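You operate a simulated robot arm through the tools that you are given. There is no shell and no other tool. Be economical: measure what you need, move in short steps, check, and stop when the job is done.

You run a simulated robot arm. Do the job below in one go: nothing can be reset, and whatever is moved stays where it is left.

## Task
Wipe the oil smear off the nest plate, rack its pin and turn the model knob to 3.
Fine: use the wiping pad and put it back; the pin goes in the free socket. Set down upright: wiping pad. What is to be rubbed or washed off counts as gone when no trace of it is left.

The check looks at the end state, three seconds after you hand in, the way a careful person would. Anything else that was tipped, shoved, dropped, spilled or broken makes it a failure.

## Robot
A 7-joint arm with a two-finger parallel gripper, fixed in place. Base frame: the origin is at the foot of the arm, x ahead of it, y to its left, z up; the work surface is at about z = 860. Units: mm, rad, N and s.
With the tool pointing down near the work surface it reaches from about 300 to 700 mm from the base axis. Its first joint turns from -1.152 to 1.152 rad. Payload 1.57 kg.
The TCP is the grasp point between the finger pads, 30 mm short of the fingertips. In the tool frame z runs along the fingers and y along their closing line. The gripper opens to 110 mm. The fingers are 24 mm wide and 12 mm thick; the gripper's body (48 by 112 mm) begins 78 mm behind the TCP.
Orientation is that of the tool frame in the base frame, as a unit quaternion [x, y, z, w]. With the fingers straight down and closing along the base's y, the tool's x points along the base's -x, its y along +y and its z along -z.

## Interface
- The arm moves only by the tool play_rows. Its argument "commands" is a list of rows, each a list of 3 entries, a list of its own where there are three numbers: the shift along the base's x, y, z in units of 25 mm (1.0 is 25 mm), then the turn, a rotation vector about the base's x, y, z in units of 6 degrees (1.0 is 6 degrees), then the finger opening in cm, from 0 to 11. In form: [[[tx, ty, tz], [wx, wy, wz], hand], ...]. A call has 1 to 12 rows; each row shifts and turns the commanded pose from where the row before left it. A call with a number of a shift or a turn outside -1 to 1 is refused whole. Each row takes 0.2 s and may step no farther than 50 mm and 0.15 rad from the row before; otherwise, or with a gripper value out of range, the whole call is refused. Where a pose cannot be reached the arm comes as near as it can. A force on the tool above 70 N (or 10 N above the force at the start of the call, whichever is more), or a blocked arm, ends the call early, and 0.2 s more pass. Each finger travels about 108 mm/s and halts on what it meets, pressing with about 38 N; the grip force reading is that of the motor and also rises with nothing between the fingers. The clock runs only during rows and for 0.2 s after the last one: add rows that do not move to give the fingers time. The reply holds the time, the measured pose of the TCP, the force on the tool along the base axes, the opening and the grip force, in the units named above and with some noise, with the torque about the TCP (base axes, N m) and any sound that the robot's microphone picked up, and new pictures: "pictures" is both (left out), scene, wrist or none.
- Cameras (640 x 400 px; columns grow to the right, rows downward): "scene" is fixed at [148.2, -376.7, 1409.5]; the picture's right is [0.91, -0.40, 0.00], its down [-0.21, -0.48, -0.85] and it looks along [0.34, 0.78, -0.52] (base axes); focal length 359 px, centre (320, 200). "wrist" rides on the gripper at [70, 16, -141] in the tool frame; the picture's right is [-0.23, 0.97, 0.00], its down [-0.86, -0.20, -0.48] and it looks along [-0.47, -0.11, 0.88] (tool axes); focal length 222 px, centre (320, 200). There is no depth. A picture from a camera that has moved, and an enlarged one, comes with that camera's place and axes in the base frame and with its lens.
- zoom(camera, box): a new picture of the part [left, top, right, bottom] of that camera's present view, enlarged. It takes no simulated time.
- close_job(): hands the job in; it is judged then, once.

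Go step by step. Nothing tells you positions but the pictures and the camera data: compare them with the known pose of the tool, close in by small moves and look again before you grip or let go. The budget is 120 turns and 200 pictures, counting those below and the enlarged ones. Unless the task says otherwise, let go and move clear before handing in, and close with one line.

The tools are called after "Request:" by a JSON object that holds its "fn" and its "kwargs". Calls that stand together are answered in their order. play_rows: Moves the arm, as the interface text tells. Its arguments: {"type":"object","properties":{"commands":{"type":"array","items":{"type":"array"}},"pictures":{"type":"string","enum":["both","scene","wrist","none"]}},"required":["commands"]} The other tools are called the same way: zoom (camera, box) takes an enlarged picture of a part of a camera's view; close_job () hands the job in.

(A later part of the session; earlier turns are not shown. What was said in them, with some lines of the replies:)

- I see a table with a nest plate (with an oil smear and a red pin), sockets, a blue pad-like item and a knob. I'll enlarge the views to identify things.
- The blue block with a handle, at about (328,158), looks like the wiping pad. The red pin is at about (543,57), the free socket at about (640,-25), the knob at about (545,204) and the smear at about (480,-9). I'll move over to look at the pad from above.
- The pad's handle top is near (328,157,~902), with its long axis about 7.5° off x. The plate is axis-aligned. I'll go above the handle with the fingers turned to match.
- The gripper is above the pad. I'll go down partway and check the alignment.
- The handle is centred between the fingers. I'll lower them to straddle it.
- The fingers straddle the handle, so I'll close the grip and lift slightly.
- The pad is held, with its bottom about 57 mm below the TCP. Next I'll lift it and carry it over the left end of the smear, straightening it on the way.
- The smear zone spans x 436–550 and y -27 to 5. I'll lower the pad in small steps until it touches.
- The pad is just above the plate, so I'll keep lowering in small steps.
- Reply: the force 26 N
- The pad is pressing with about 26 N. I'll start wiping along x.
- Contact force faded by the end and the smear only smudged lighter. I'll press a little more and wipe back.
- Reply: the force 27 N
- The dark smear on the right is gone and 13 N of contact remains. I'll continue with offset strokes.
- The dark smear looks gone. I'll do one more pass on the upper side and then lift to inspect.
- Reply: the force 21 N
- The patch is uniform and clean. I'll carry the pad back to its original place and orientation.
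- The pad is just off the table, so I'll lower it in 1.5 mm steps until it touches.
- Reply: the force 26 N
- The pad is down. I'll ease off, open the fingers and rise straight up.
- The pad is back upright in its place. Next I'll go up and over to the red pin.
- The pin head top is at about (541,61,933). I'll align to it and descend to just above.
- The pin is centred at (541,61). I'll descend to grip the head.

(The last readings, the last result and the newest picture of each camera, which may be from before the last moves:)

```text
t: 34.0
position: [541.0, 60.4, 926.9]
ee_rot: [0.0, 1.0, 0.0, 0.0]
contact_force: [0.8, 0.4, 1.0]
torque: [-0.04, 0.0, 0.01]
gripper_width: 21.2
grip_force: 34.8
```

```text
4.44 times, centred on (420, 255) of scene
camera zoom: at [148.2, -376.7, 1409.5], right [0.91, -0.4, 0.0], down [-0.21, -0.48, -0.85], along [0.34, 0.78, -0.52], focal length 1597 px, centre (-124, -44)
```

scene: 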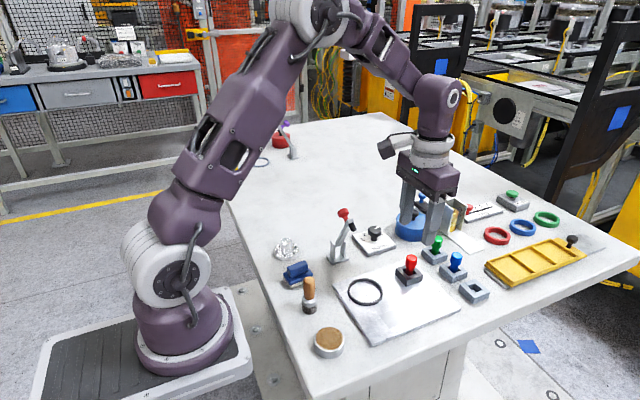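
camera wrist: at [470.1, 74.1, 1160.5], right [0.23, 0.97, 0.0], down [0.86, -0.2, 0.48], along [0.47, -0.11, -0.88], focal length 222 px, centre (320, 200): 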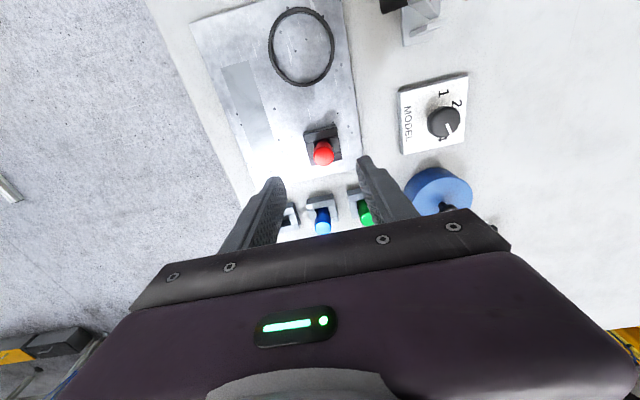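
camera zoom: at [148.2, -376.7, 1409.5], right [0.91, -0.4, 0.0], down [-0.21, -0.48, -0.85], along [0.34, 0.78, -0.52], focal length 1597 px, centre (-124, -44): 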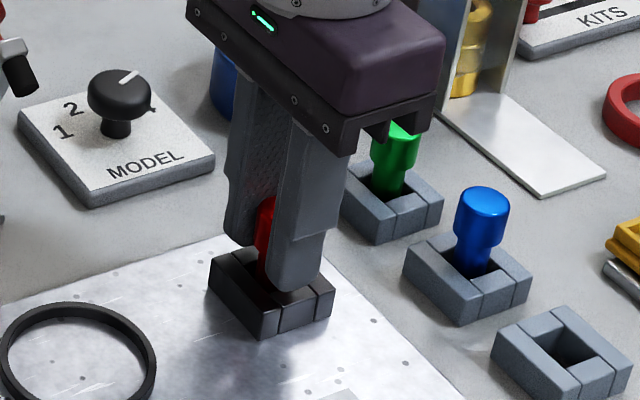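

I have the pin. I'll lift it straight up.

Request:
{"fn": "play_rows", "kwargs": {"commands": [[[0, 0, 0.5], [0, 0, 0], 1], [[0, 0, 0.7], [0, 0, 0], 1], [[0, 0, 1], [0, 0, 0], 1], [[0, 0, 1], [0, 0, 0], 1], [[0, 0, 0.6], [0, 0, 0], 1], [[0.4, -0.34, 0], [0, 0, 0], 1], [[0.8, -0.68, 0], [0, 0, 0], 1], [[0.8, -0.68, 0], [0, 0, 0], 1], [[0.8, -0.68, 0], [0, 0, 0], 1], [[0.8, -0.68, 0], [0, 0, 0], 1], [[0.2, -0.34, 0], [0, 0, 0], 1], [[0, 0, 0], [0, 0, 0], 1]]}}

Request:
{"fn": "zoom", "kwargs": {"camera": "scene", "box": [410, 210, 530, 310]}}

Request:
{"fn": "zoom", "kwargs": {"camera": "wrist", "box": [220, 80, 420, 230]}}

```text
t: 36.6
position: [635.0, -23.9, 1021.9]
ee_rot: [0.0, 1.0, -0.001, 0.0]
contact_force: [0.3, -1.3, -0.5]
torque: [-0.03, 0.01, -0.01]
gripper_width: 21.3
grip_force: 34.7
camera wrist: at [564.8, -7.0, 1163.2], right [0.23, 0.97, 0.0], down [0.86, -0.2, 0.48], along [0.47, -0.11, -0.88], focal length 222 px, centre (320, 200)
```

scene: 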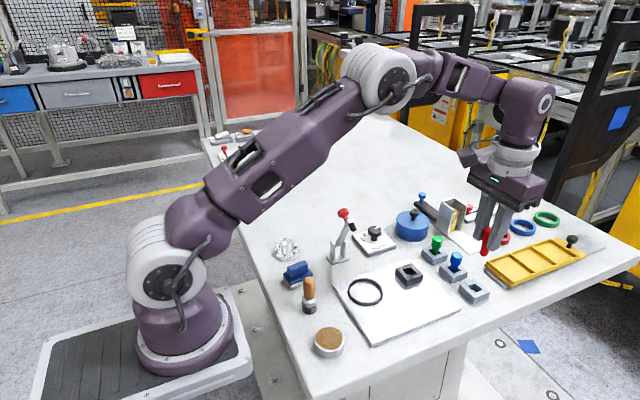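
wrist: 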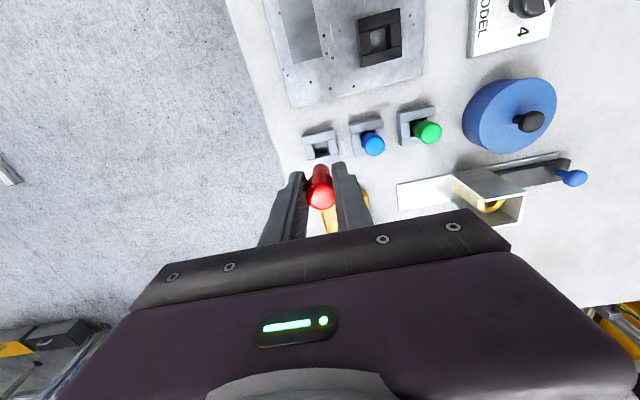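

```text
4.00 times, centred on (470, 260) of scene
camera zoom: at [148.2, -376.7, 1409.5], right [0.91, -0.4, 0.0], down [-0.21, -0.48, -0.85], along [0.34, 0.78, -0.52], focal length 1437 px, centre (-280, -40)
```

zoom: 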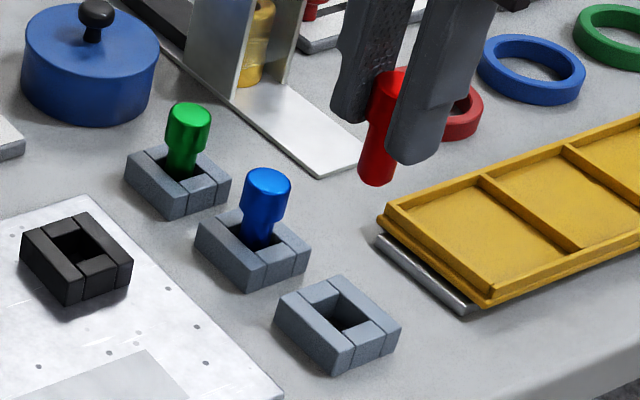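

```text
2.67 times, centred on (320, 155) of wrist
camera zoom: at [564.8, -7.0, 1163.2], right [0.23, 0.97, 0.0], down [0.86, -0.2, 0.48], along [0.47, -0.11, -0.88], focal length 592 px, centre (320, 320)
```

zoom: 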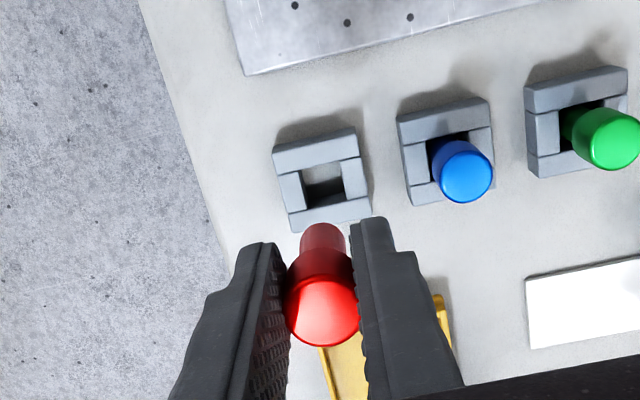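

I'll measure the black holder, whose pin position is known, and the free socket precisely in both views.

Request:
{"fn": "zoom", "kwargs": {"camera": "scene", "box": [390, 250, 500, 310]}}

Request:
{"fn": "zoom", "kwargs": {"camera": "wrist", "box": [290, 0, 420, 180]}}

```text
5.82 times, centred on (445, 280) of scene
camera zoom: at [148.2, -376.7, 1409.5], right [0.91, -0.4, 0.0], down [-0.21, -0.48, -0.85], along [0.34, 0.78, -0.52], focal length 2090 px, centre (-407, -266)
```

zoom: 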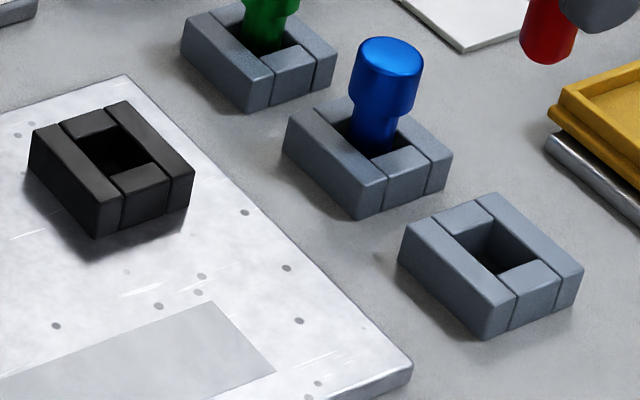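

```text
2.22 times, centred on (355, 90) of wrist
camera zoom: at [564.8, -7.0, 1163.2], right [0.23, 0.97, 0.0], down [0.86, -0.2, 0.48], along [0.47, -0.11, -0.88], focal length 494 px, centre (242, 444)
```

zoom: 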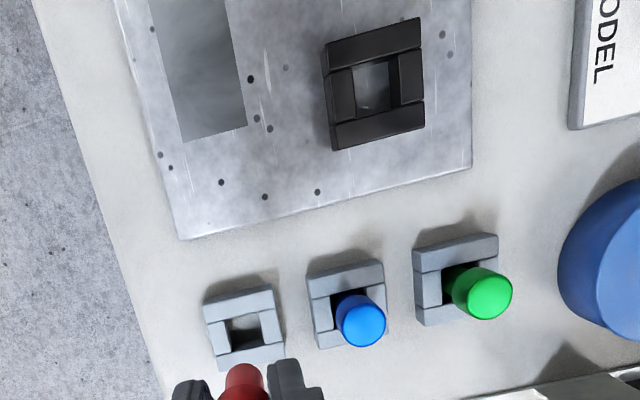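

The free socket opening is at about (642.3,-23,882.6), and the pin's bottom is about 57 mm below the TCP. I'll align and lower to just above the opening.

Request:
{"fn": "play_rows", "kwargs": {"commands": [[[0.31, 0.02, -0.5], [0, 0, 0], 1], [[0, 0, -1], [0, 0, 0], 1], [[0, 0, -1], [0, 0, 0], 1], [[0, 0, -0.5], [0, 0, 0], 1], [[0, 0, 0], [0, 0, 0], 1]], "pictures": "none"}}

Request:
{"fn": "zoom", "kwargs": {"camera": "scene", "box": [430, 230, 520, 310]}}

Request:
{"fn": "zoom", "kwargs": {"camera": "wrist", "box": [260, 110, 380, 220]}}

```text
t: 37.8
position: [643.8, -23.7, 947.0]
ee_rot: [0.0, 1.0, 0.0, 0.0]
contact_force: [0.2, -0.6, -1.4]
torque: [0.01, 0.0, 0.01]
gripper_width: 21.1
grip_force: 34.3
```

```text
5.00 times, centred on (475, 270) of scene
camera zoom: at [148.2, -376.7, 1409.5], right [0.91, -0.4, 0.0], down [-0.21, -0.48, -0.85], along [0.34, 0.78, -0.52], focal length 1796 px, centre (-455, -150)
```

zoom: 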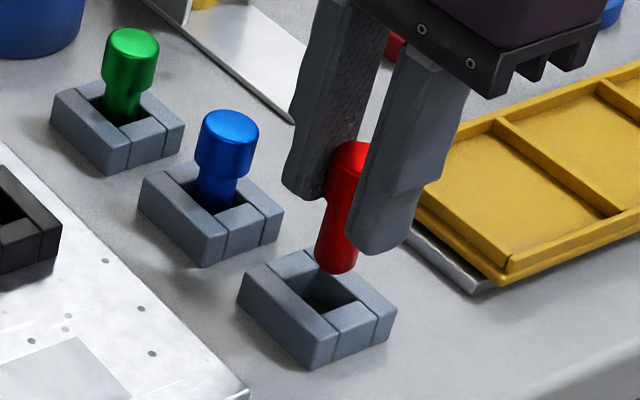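

```text
3.64 times, centred on (320, 165) of wrist
camera zoom: at [573.2, -7.1, 1087.3], right [0.23, 0.97, 0.0], down [0.86, -0.2, 0.48], along [0.47, -0.11, -0.88], focal length 808 px, centre (320, 327)
```

zoom: 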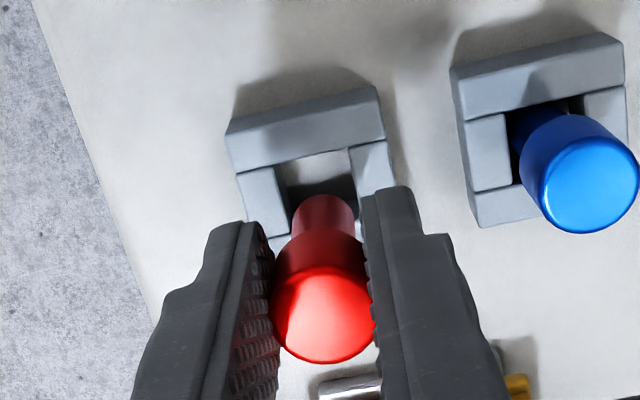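

The pin is nearly centred over the opening. I'll nudge x by -1 mm and lower slowly, watching the force.

Request:
{"fn": "play_rows", "kwargs": {"commands": [[[-0.04, 0, -0.2], [0, 0, 0], 1], [[0, 0, -0.2], [0, 0, 0], 1], [[0, 0, -0.2], [0, 0, 0], 1], [[0, 0, -0.1], [0, 0, 0], 1], [[0, 0, 0], [0, 0, 0], 1]], "pictures": "none"}}

Request:
{"fn": "zoom", "kwargs": {"camera": "scene", "box": [430, 230, 520, 310]}}

Request:
{"fn": "zoom", "kwargs": {"camera": "wrist", "box": [260, 110, 380, 220]}}

```text
t: 39.0
position: [642.8, -24.2, 929.0]
ee_rot: [0.0, 1.0, 0.001, -0.001]
contact_force: [-5.3, -0.5, 0.4]
torque: [-0.02, 0.26, 0.0]
gripper_width: 21.2
grip_force: 34.3
```

```text
5.00 times, centred on (475, 270) of scene
camera zoom: at [148.1, -376.7, 1409.5], right [0.91, -0.4, 0.0], down [-0.21, -0.48, -0.85], along [0.34, 0.78, -0.52], focal length 1796 px, centre (-455, -150)
```

zoom: 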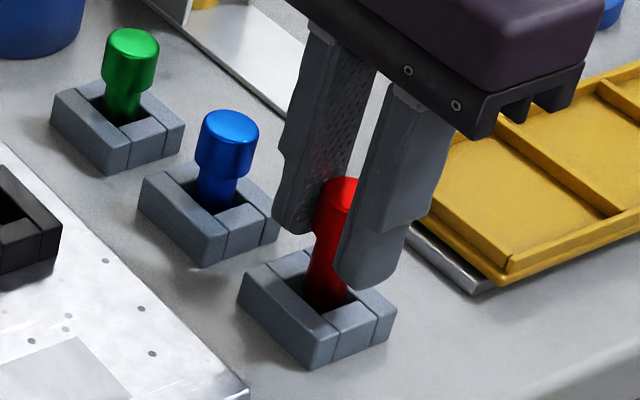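

```text
3.64 times, centred on (320, 165) of wrist
camera zoom: at [572.6, -7.5, 1069.9], right [0.23, 0.97, 0.0], down [0.86, -0.2, 0.48], along [0.46, -0.11, -0.88], focal length 808 px, centre (320, 327)
```

zoom: 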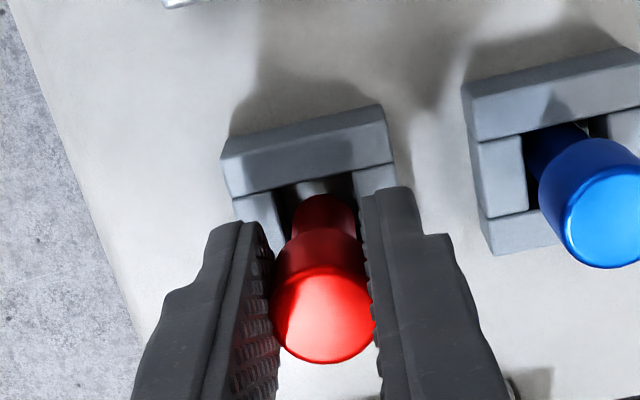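

The pin is entering the opening but touching the far wall (Fx -5 N). I'll shift x by -1.2 mm and continue down.

Request:
{"fn": "play_rows", "kwargs": {"commands": [[[-0.05, 0, 0], [0, 0, 0], 1], [[0, 0, 0], [0, 0, 0], 1]], "pictures": "none"}}

Request:
{"fn": "play_rows", "kwargs": {"commands": [[[-0.02, 0, -0.1], [0, 0, 0], 1], [[0, 0, -0.1], [0, 0, 0], 1], [[0, 0, 0], [0, 0, 0], 1]], "pictures": "none"}}

```text
t: 39.6
position: [642.7, -23.7, 928.9]
ee_rot: [0.0, 1.0, 0.0, 0.0]
contact_force: [-0.2, -0.1, -0.1]
torque: [0.02, 0.04, -0.01]
gripper_width: 20.9
grip_force: 34.6
```

```text
t: 40.4
position: [640.9, -24.8, 924.6]
ee_rot: [0.0, 1.0, 0.0, 0.0]
contact_force: [-0.5, 0.2, 0.0]
torque: [0.01, 0.01, 0.01]
gripper_width: 21.1
grip_force: 34.2
```

Request:
{"fn": "play_rows", "kwargs": {"commands": [[[0, 0, -0.1], [0, 0, 0], 1], [[0, 0, -0.1], [0, 0, 0], 1], [[0, 0, 0], [0, 0, 0], 1]], "pictures": "none"}}

Request:
{"fn": "zoom", "kwargs": {"camera": "scene", "box": [430, 230, 520, 310]}}

```text
t: 41.2
position: [640.9, -22.4, 919.4]
ee_rot: [0.0, 1.0, 0.0, 0.0]
contact_force: [0.3, -0.4, -0.2]
torque: [0.02, 0.01, 0.02]
gripper_width: 21.1
grip_force: 33.9
```

```text
5.00 times, centred on (475, 270) of scene
camera zoom: at [148.2, -376.7, 1409.5], right [0.91, -0.4, 0.0], down [-0.21, -0.48, -0.85], along [0.34, 0.78, -0.52], focal length 1796 px, centre (-455, -150)
```

zoom: 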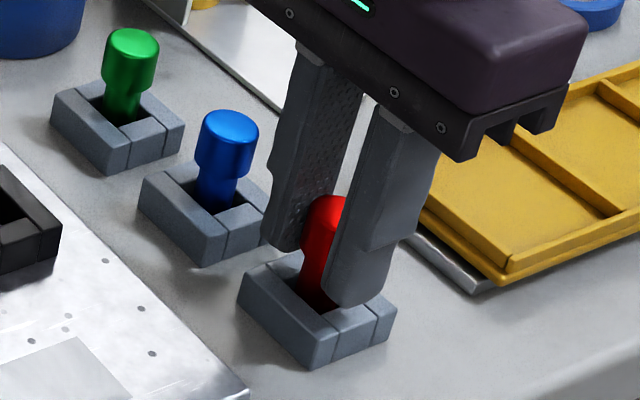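

Request:
{"fn": "play_rows", "kwargs": {"commands": [[[0, 0, -0.06], [0, 0, 0], 1], [[0, 0, -0.04], [0, 0, 0], 1], [[0, 0, 0], [0, 0, 0], 1]], "pictures": "none"}}

```text
t: 42.0
position: [641.2, -25.4, 918.0]
ee_rot: [0.0, 1.0, 0.0, 0.001]
contact_force: [-0.3, -0.5, 0.0]
torque: [0.02, 0.04, 0.02]
gripper_width: 21.5
grip_force: 34.6
```

Request:
{"fn": "play_rows", "kwargs": {"commands": [[[0, 0, -0.04], [0, 0, 0], 1], [[0, 0, -0.02], [0, 0, 0], 1], [[0, 0, 0], [0, 0, 0], 1]], "pictures": "none"}}

```text
t: 42.8
position: [640.5, -23.5, 916.4]
ee_rot: [-0.001, 1.0, 0.0, 0.001]
contact_force: [-4.0, 0.6, 21.3]
torque: [-0.01, 0.06, -0.01]
gripper_width: 21.1
grip_force: 34.5
```

The pin has bottomed out. I'll release with a small opening, since the blue pin is next to it, and rise.

Request:
{"fn": "play_rows", "kwargs": {"commands": [[[0, 0, 0.03], [0, 0, 0], 1], [[0, 0, 0], [0, 0, 0], 2.6], [[0, 0, 0], [0, 0, 0], 3.4], [[0, 0, 0], [0, 0, 0], 3.4], [[0, 0, 0.6], [0, 0, 0], 3.4], [[0, 0, 1], [0, 0, 0], 3.4], [[0, 0, 1], [0, 0, 0], 3.4], [[0, 0, 1], [0, 0, 0], 3.4], [[0, 0, 1], [0, 0, 0], 3.4]]}}

Request:
{"fn": "zoom", "kwargs": {"camera": "scene", "box": [400, 220, 520, 310]}}

```text
t: 44.8
position: [642.6, -23.5, 1032.1]
ee_rot: [0.0, 1.0, 0.001, 0.0]
contact_force: [1.3, -0.1, -0.1]
torque: [-0.03, 0.04, 0.01]
gripper_width: 34.0
grip_force: 0.0
camera wrist: at [571.5, -5.7, 1172.0], right [0.23, 0.97, 0.0], down [0.86, -0.2, 0.48], along [0.47, -0.11, -0.88], focal length 222 px, centre (320, 200)
```

scene: 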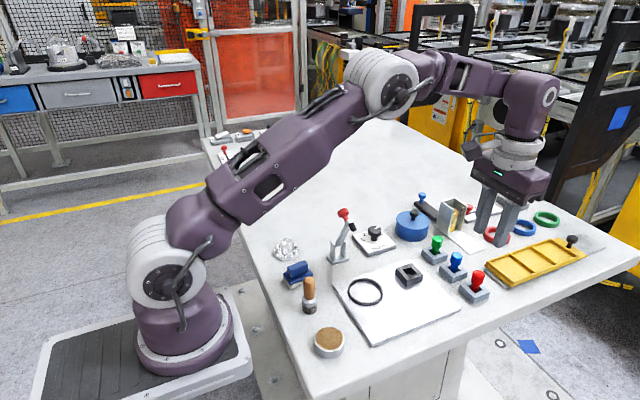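
wrist: 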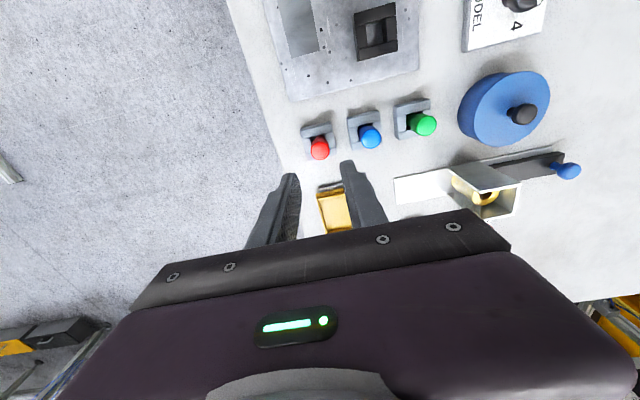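

```text
4.44 times, centred on (460, 265) of scene
camera zoom: at [148.2, -376.7, 1409.5], right [0.91, -0.4, 0.0], down [-0.21, -0.48, -0.85], along [0.34, 0.78, -0.52], focal length 1597 px, centre (-302, -89)
```

zoom: 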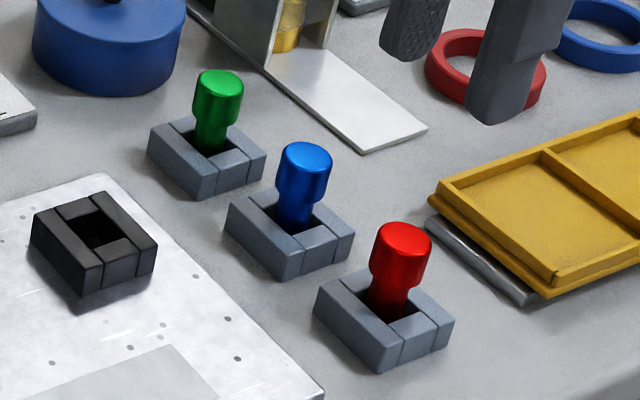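

The pin is seated upright in the free socket. Next I'll go over to the knob.

Request:
{"fn": "play_rows", "kwargs": {"commands": [[[-0.4, 0.9, 0.2], [0, 0, 0], 5], [[-0.4, 0.9, 0.2], [0, 0, 0], 6], [[-0.4, 0.9, 0], [0, 0, 0], 6], [[-0.4, 0.9, 0], [0, 0, 0], 6], [[-0.4, 0.9, 0], [0, 0, 0], 6], [[-0.4, 0.9, 0], [0, 0, 0], 6], [[-0.4, 0.9, 0], [0, 0, 0], 6], [[-0.4, 0.9, 0], [0, 0, 0], 6], [[-0.4, 0.9, 0], [0, 0, 0], 6], [[-0.3, 0.9, 0], [0, 0, 0], 6], [[0, 0, 0], [0, 0, 0], 6]]}}

Request:
{"fn": "zoom", "kwargs": {"camera": "wrist", "box": [260, 80, 400, 200]}}

Request:
{"fn": "zoom", "kwargs": {"camera": "scene", "box": [340, 200, 440, 270]}}

```text
t: 47.2
position: [544.1, 199.8, 1041.0]
ee_rot: [-0.001, 1.0, 0.0, 0.001]
contact_force: [-0.1, -0.8, 0.8]
torque: [-0.03, -0.02, 0.02]
gripper_width: 59.8
grip_force: 0.1
camera wrist: at [473.8, 217.3, 1182.1], right [0.23, 0.97, 0.0], down [0.86, -0.2, 0.48], along [0.47, -0.11, -0.88], focal length 222 px, centre (320, 200)
```

scene: 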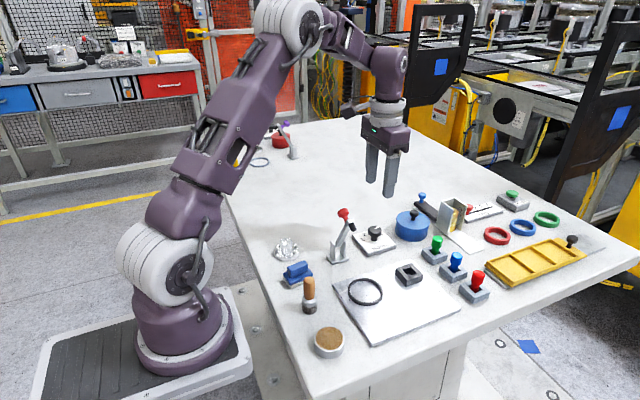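
wrist: 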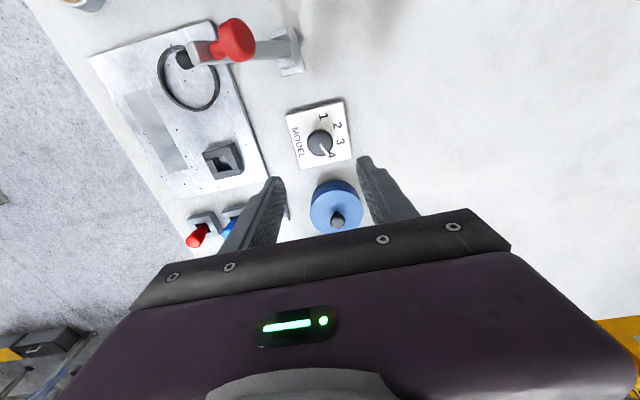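

```text
3.33 times, centred on (330, 140) of wrist
camera zoom: at [473.8, 217.3, 1182.1], right [0.23, 0.97, 0.0], down [0.86, -0.2, 0.48], along [0.47, -0.11, -0.88], focal length 740 px, centre (287, 400)
```

zoom: 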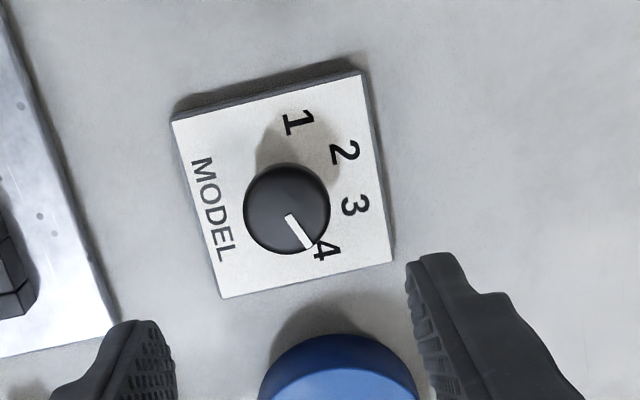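

```text
5.71 times, centred on (390, 235) of scene
camera zoom: at [148.2, -376.7, 1409.5], right [0.91, -0.4, 0.0], down [-0.21, -0.48, -0.85], along [0.34, 0.78, -0.52], focal length 2053 px, centre (-80, 0)
```

zoom: 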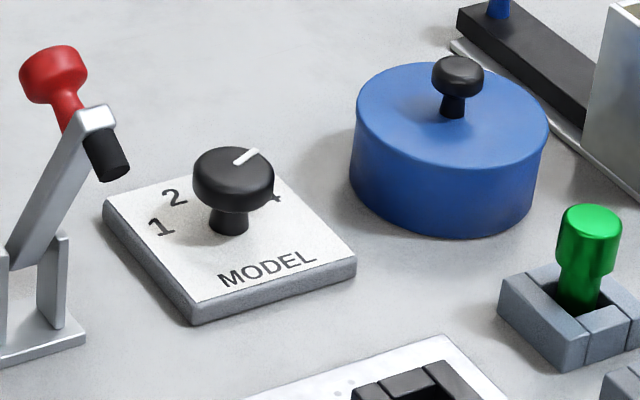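

The knob cap is centred at about (544,200) and points at 4. The numbers sit about 45° apart, so 3 is +45° about z (counter-clockwise from above). I'll turn the gripper -44° first so that it ends square.

Request:
{"fn": "play_rows", "kwargs": {"commands": [[[0, 0, -0.3], [0, 0, -0.92], 6], [[0, 0, -0.3], [0, 0, -0.92], 6], [[0, 0, -0.3], [0, 0, -0.92], 6], [[0, 0, -0.3], [0, 0, -0.92], 6], [[0, 0, -0.3], [0, 0, -0.92], 6], [[0, 0, -0.3], [0, 0, -0.92], 6], [[0, 0, -0.3], [0, 0, -0.92], 6], [[0, 0, -0.3], [0, 0, -0.92], 6], [[0, 0, 0], [0, 0, 0], 6]]}}

Request:
{"fn": "zoom", "kwargs": {"camera": "wrist", "box": [240, 80, 420, 220]}}

Request:
{"fn": "zoom", "kwargs": {"camera": "scene", "box": [340, 180, 440, 270]}}

```text
t: 49.2
position: [543.9, 199.6, 979.4]
ee_rot: [0.376, 0.927, 0.001, 0.0]
contact_force: [0.3, 0.3, 0.5]
torque: [-0.01, 0.02, 0.02]
gripper_width: 60.2
grip_force: 0.0
camera wrist: at [504.5, 261.6, 1120.6], right [0.84, 0.54, 0.0], down [0.47, -0.74, 0.48], along [0.26, -0.4, -0.88], focal length 222 px, centre (320, 200)
```

scene: 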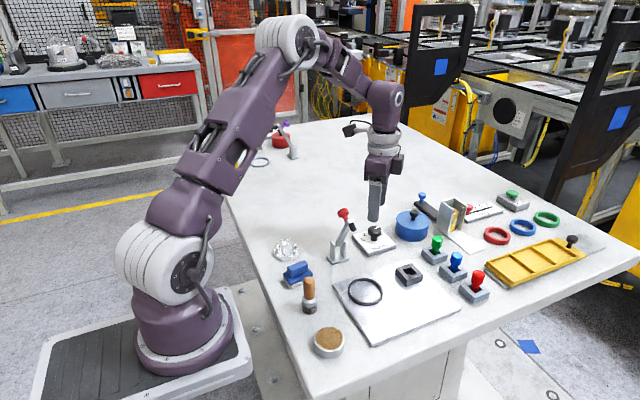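
wrist: 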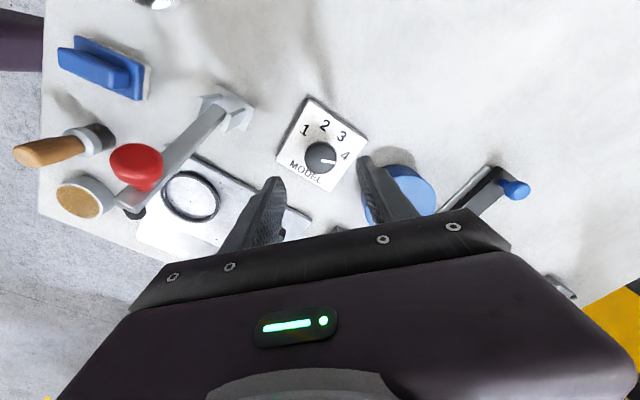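

```text
2.86 times, centred on (330, 150) of wrist
camera zoom: at [504.5, 261.6, 1120.6], right [0.84, 0.54, 0.0], down [0.47, -0.74, 0.48], along [0.26, -0.4, -0.88], focal length 635 px, centre (291, 343)
```

zoom: 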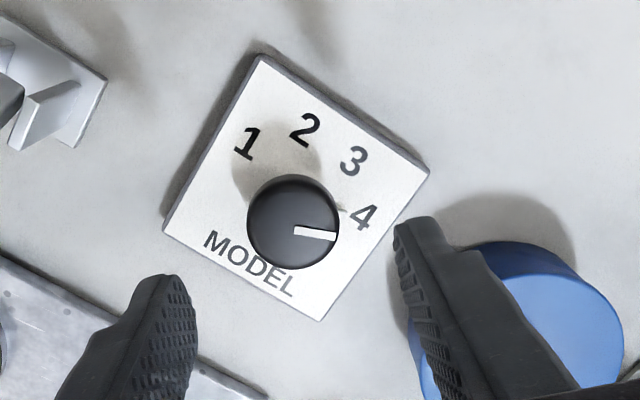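

```text
4.44 times, centred on (390, 225) of scene
camera zoom: at [148.2, -376.7, 1409.5], right [0.91, -0.4, 0.0], down [-0.21, -0.48, -0.85], along [0.34, 0.78, -0.52], focal length 1597 px, centre (9, 89)
```

zoom: 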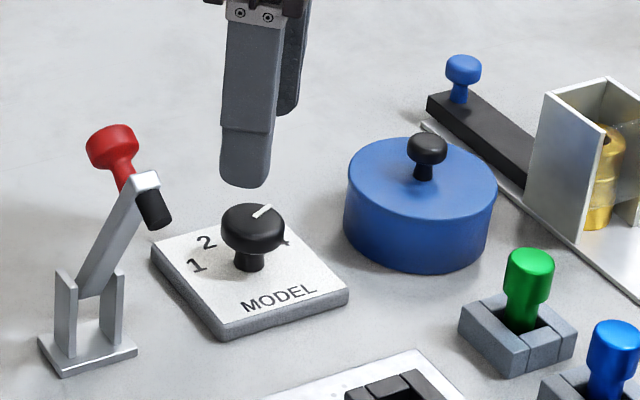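

The cap is centred between the fingers, with its top at about 903. I'll descend to grip height.

Request:
{"fn": "play_rows", "kwargs": {"commands": [[[0.01, 0.05, -0.8], [0, 0, 0], 5.5], [[0, 0, -0.8], [0, 0, 0], 5.5], [[0, 0, -0.6], [0, 0, 0], 5.5], [[0, 0, -0.4], [0, 0, 0], 5.5], [[0, 0, 0], [0, 0, 0], 5.5]]}}

Request:
{"fn": "zoom", "kwargs": {"camera": "wrist", "box": [240, 100, 420, 240]}}

Request:
{"fn": "zoom", "kwargs": {"camera": "scene", "box": [340, 190, 440, 270]}}

```text
t: 50.4
position: [545.3, 202.6, 915.1]
ee_rot: [0.376, 0.927, 0.0, -0.001]
contact_force: [0.5, -0.6, -0.3]
torque: [0.0, -0.01, -0.01]
gripper_width: 54.7
grip_force: 0.0
camera wrist: at [505.0, 263.1, 1056.7], right [0.84, 0.54, 0.0], down [0.47, -0.74, 0.48], along [0.26, -0.4, -0.88], focal length 222 px, centre (320, 200)
```

scene: 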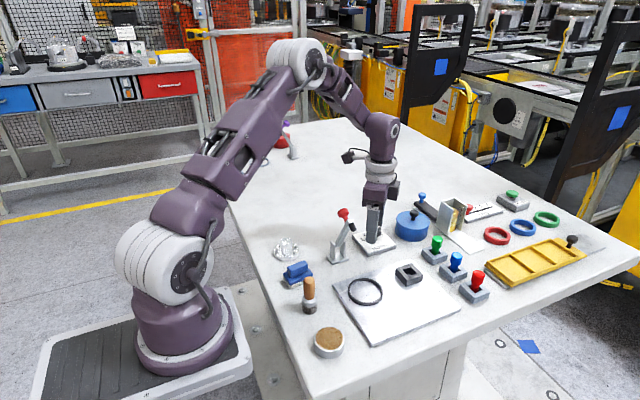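
wrist: 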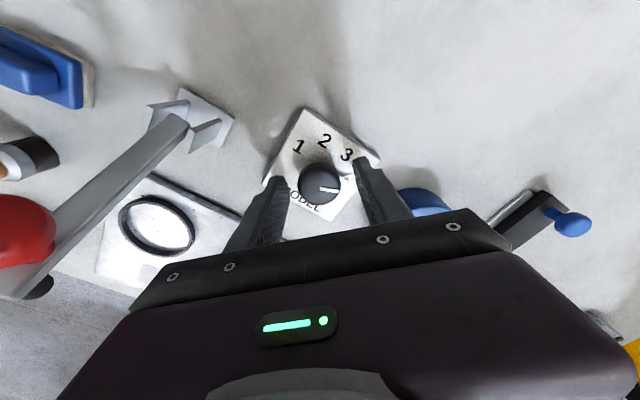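

```text
2.86 times, centred on (330, 170) of wrist
camera zoom: at [505.0, 263.1, 1056.7], right [0.84, 0.54, 0.0], down [0.47, -0.74, 0.48], along [0.26, -0.4, -0.88], focal length 635 px, centre (291, 286)
```

zoom: 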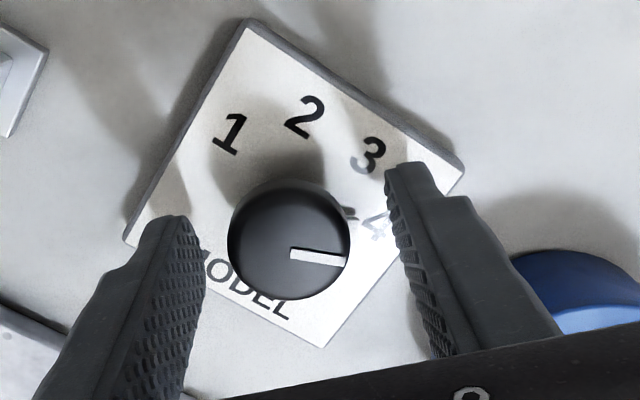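

```text
5.00 times, centred on (390, 230) of scene
camera zoom: at [148.2, -376.7, 1409.5], right [0.91, -0.4, 0.0], down [-0.21, -0.48, -0.85], along [0.34, 0.78, -0.52], focal length 1796 px, centre (-30, 50)
```

zoom: 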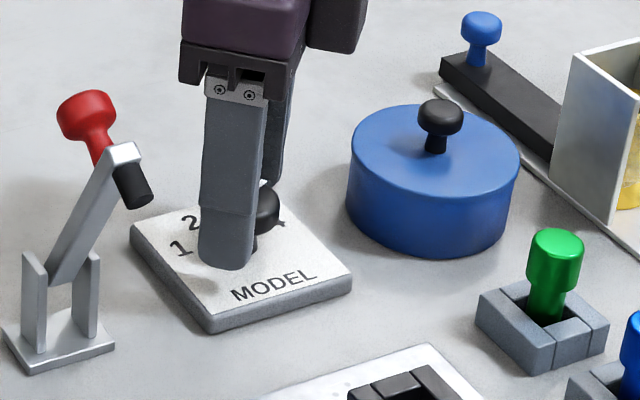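

Request:
{"fn": "play_rows", "kwargs": {"commands": [[[0, 0, -0.1], [0, 0, 0], 4.2], [[0, 0, 0], [0, 0, 0], 3.6], [[0, 0, 0], [0, 0, 0], 3.2], [[0, 0, 0], [0, 0, 0], 3.0], [[0, 0, 0], [0, 0, 0], 2.6], [[0, 0, 0], [0, 0, 0], 2.6]], "pictures": "none"}}

Request:
{"fn": "zoom", "kwargs": {"camera": "wrist", "box": [240, 100, 420, 240]}}

```text
t: 51.8
position: [543.7, 202.4, 913.3]
ee_rot: [0.377, 0.926, -0.001, 0.0]
contact_force: [-9.1, -8.2, -0.1]
torque: [-0.19, 0.23, 0.04]
gripper_width: 33.1
grip_force: 41.8
```

```text
2.86 times, centred on (330, 170) of wrist
camera zoom: at [504.0, 263.1, 1053.9], right [0.84, 0.54, 0.0], down [0.48, -0.74, 0.48], along [0.26, -0.4, -0.88], focal length 635 px, centre (291, 286)
```

zoom: 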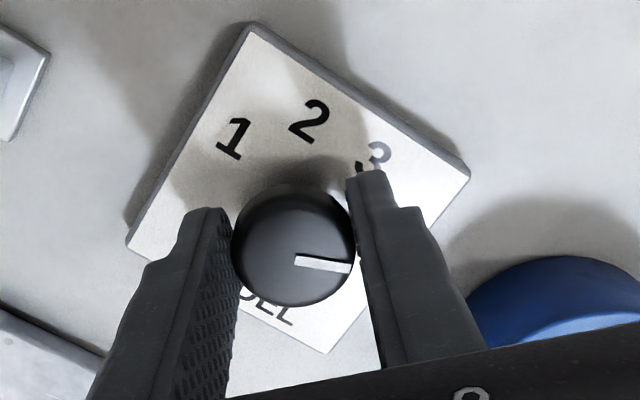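

I have the cap, with a slight off-centre force. I'll shift about 1 mm to relax it and turn +42°.

Request:
{"fn": "play_rows", "kwargs": {"commands": [[[-0.03, -0.03, 0], [0, 0, 0], 2.6], [[0, 0, 0], [0, 0, 0.8], 2.6], [[0, 0, 0], [0, 0, 0.8], 2.6], [[0, 0, 0], [0, 0, 0.8], 2.6], [[0, 0, 0], [0, 0, 0.8], 2.6], [[0, 0, 0], [0, 0, 0], 2.6]], "pictures": "none"}}

Request:
{"fn": "zoom", "kwargs": {"camera": "wrist", "box": [240, 100, 420, 240]}}

```text
t: 53.2
position: [542.9, 201.6, 913.4]
ee_rot: [0.215, 0.977, 0.0, -0.001]
contact_force: [-10.3, -5.1, -13.6]
torque: [-0.13, 0.27, 0.02]
gripper_width: 33.2
grip_force: 41.1
```

```text
2.86 times, centred on (330, 170) of wrist
camera zoom: at [485.8, 246.2, 1054.1], right [0.62, 0.79, 0.0], down [0.69, -0.54, 0.48], along [0.38, -0.3, -0.88], focal length 635 px, centre (291, 286)
```

zoom: 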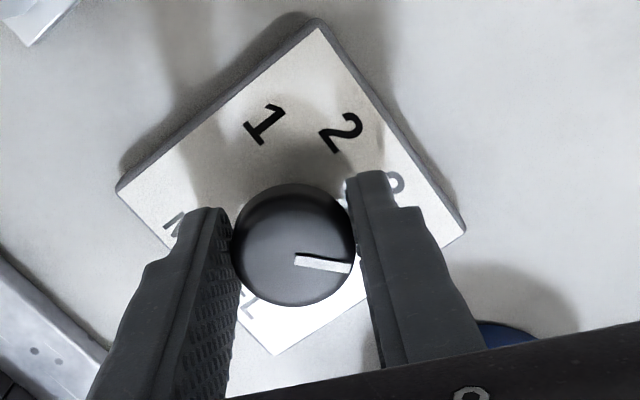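

The knob turns with the gripper. I'll continue.

Request:
{"fn": "play_rows", "kwargs": {"commands": [[[-0.03, -0.02, 0.02], [0, 0, 0.8], 2.6], [[0, 0, 0], [0, 0, 0.8], 2.6], [[0, 0, 0], [0, 0, 0.8], 2.6], [[0, 0, 0], [0, 0, 0.8], 2.6], [[0, 0, 0], [0, 0, 0.8], 2.6], [[0, 0, 0], [0, 0, 0], 2.6]]}}

Request:
{"fn": "zoom", "kwargs": {"camera": "wrist", "box": [240, 100, 420, 240]}}

Request:
{"fn": "zoom", "kwargs": {"camera": "scene", "box": [340, 190, 440, 270]}}

```text
t: 54.6
position: [543.2, 201.3, 912.5]
ee_rot: [0.008, 1.0, -0.002, -0.002]
contact_force: [-8.1, -5.9, -27.7]
torque: [-0.05, 0.32, 0.09]
gripper_width: 33.5
grip_force: 41.2
camera wrist: at [472.4, 218.5, 1054.2], right [0.24, 0.97, 0.0], down [0.85, -0.21, 0.48], along [0.46, -0.12, -0.88], focal length 222 px, centre (320, 200)
```

scene: 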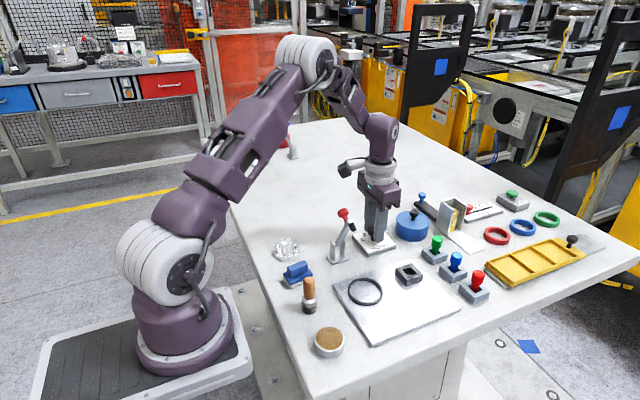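
wrist: 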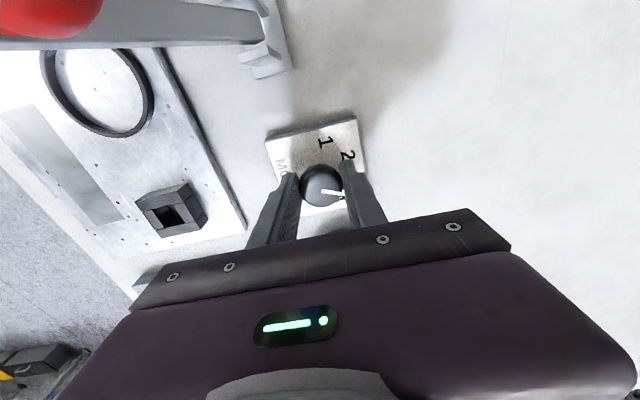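

```text
2.86 times, centred on (330, 170) of wrist
camera zoom: at [472.4, 218.5, 1054.2], right [0.24, 0.97, 0.0], down [0.85, -0.21, 0.48], along [0.46, -0.12, -0.88], focal length 635 px, centre (291, 286)
```

zoom: 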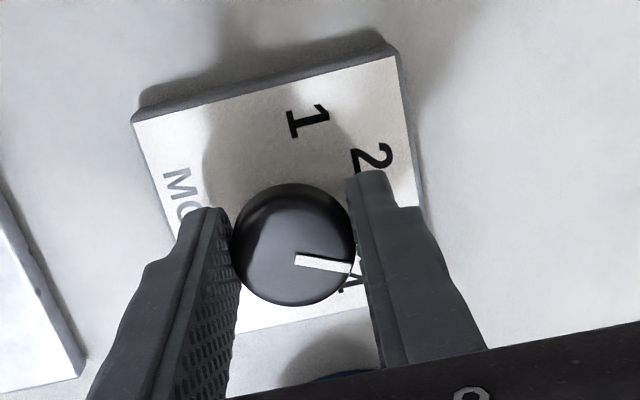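

```text
5.00 times, centred on (390, 230) of scene
camera zoom: at [148.5, -376.7, 1409.5], right [0.91, -0.4, 0.0], down [-0.21, -0.48, -0.85], along [0.34, 0.78, -0.52], focal length 1796 px, centre (-30, 50)
```

zoom: 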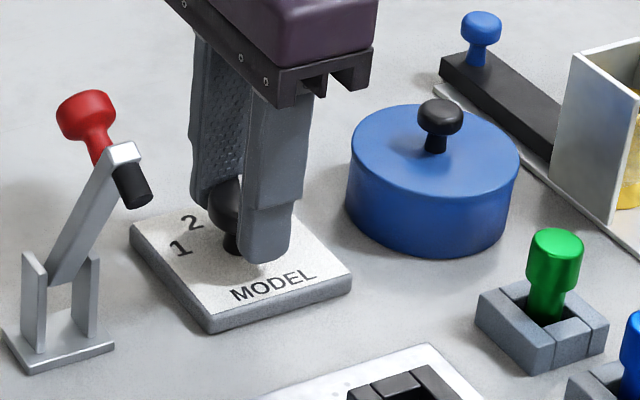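

The pointer is now at about 23° from +y and 3 is at about 22°. I'll release, rise and check.

Request:
{"fn": "play_rows", "kwargs": {"commands": [[[0, 0, -0.03], [0, 0, 0], 2.6], [[0, 0, 0], [0, 0, 0], 3.8], [[0, 0, 0], [0, 0, 0], 5.5], [[0, 0, 0], [0, 0, 0], 5.5], [[0, 0, 0.8], [0, 0, 0], 5.5], [[0, 0, 1], [0, 0, 0], 5.5], [[0, 0, 1], [0, 0, 0], 5.5], [[0, 0, 1], [0, 0, 0], 5.5], [[0, 0, 1], [0, 0, 0], 5.5]]}}

Request:
{"fn": "zoom", "kwargs": {"camera": "wrist", "box": [260, 80, 400, 200]}}

Request:
{"fn": "zoom", "kwargs": {"camera": "scene", "box": [340, 190, 440, 270]}}

```text
t: 56.6
position: [542.5, 200.2, 1031.9]
ee_rot: [0.009, 1.0, 0.0, 0.001]
contact_force: [-0.3, 0.1, -0.2]
torque: [0.02, -0.02, -0.01]
gripper_width: 54.8
grip_force: 0.1
camera wrist: at [472.6, 218.5, 1173.4], right [0.24, 0.97, 0.0], down [0.85, -0.21, 0.48], along [0.46, -0.12, -0.88], focal length 222 px, centre (320, 200)
```

scene: 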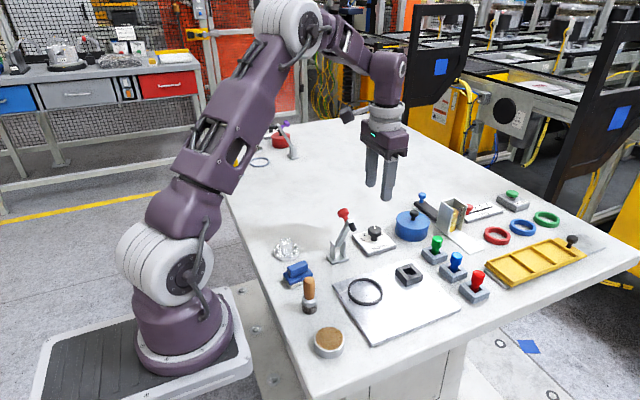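
wrist: 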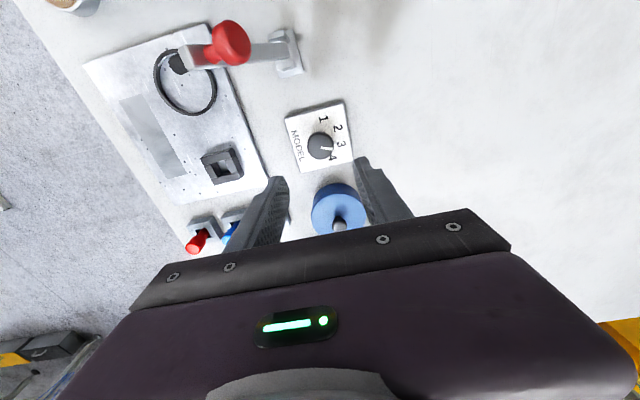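

```text
3.33 times, centred on (330, 140) of wrist
camera zoom: at [472.6, 218.5, 1173.4], right [0.24, 0.97, 0.0], down [0.85, -0.21, 0.48], along [0.46, -0.12, -0.88], focal length 740 px, centre (287, 400)
```

zoom: 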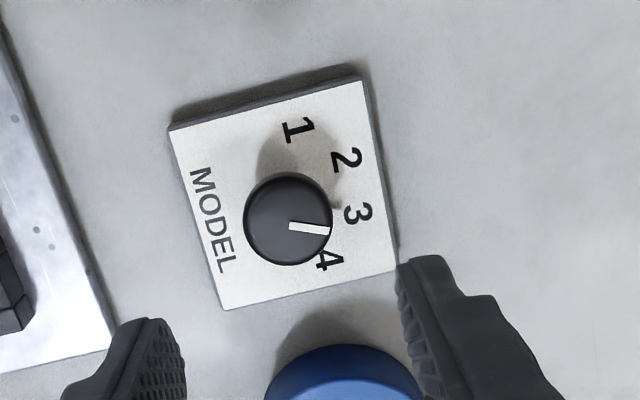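

```text
5.00 times, centred on (390, 230) of scene
camera zoom: at [148.2, -376.7, 1409.5], right [0.91, -0.4, 0.0], down [-0.21, -0.48, -0.85], along [0.34, 0.78, -0.52], focal length 1796 px, centre (-30, 50)
```

zoom: 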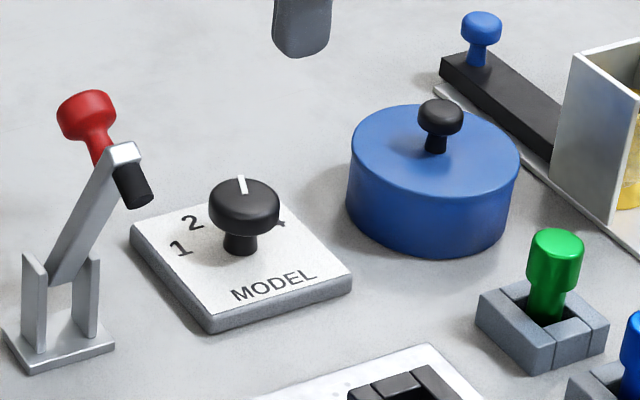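

The knob points at 3, the smear is gone, the pin is in the free socket and the pad is back upright. The arm is clear, so I'm handing in.

Request:
{"fn": "close_job", "kwargs": {}}

```text
The job is handed in.
```

I wiped the nest plate clean, put the pad back upright, racked the red pin in the free socket, set the model knob to 3, and handed the job in.
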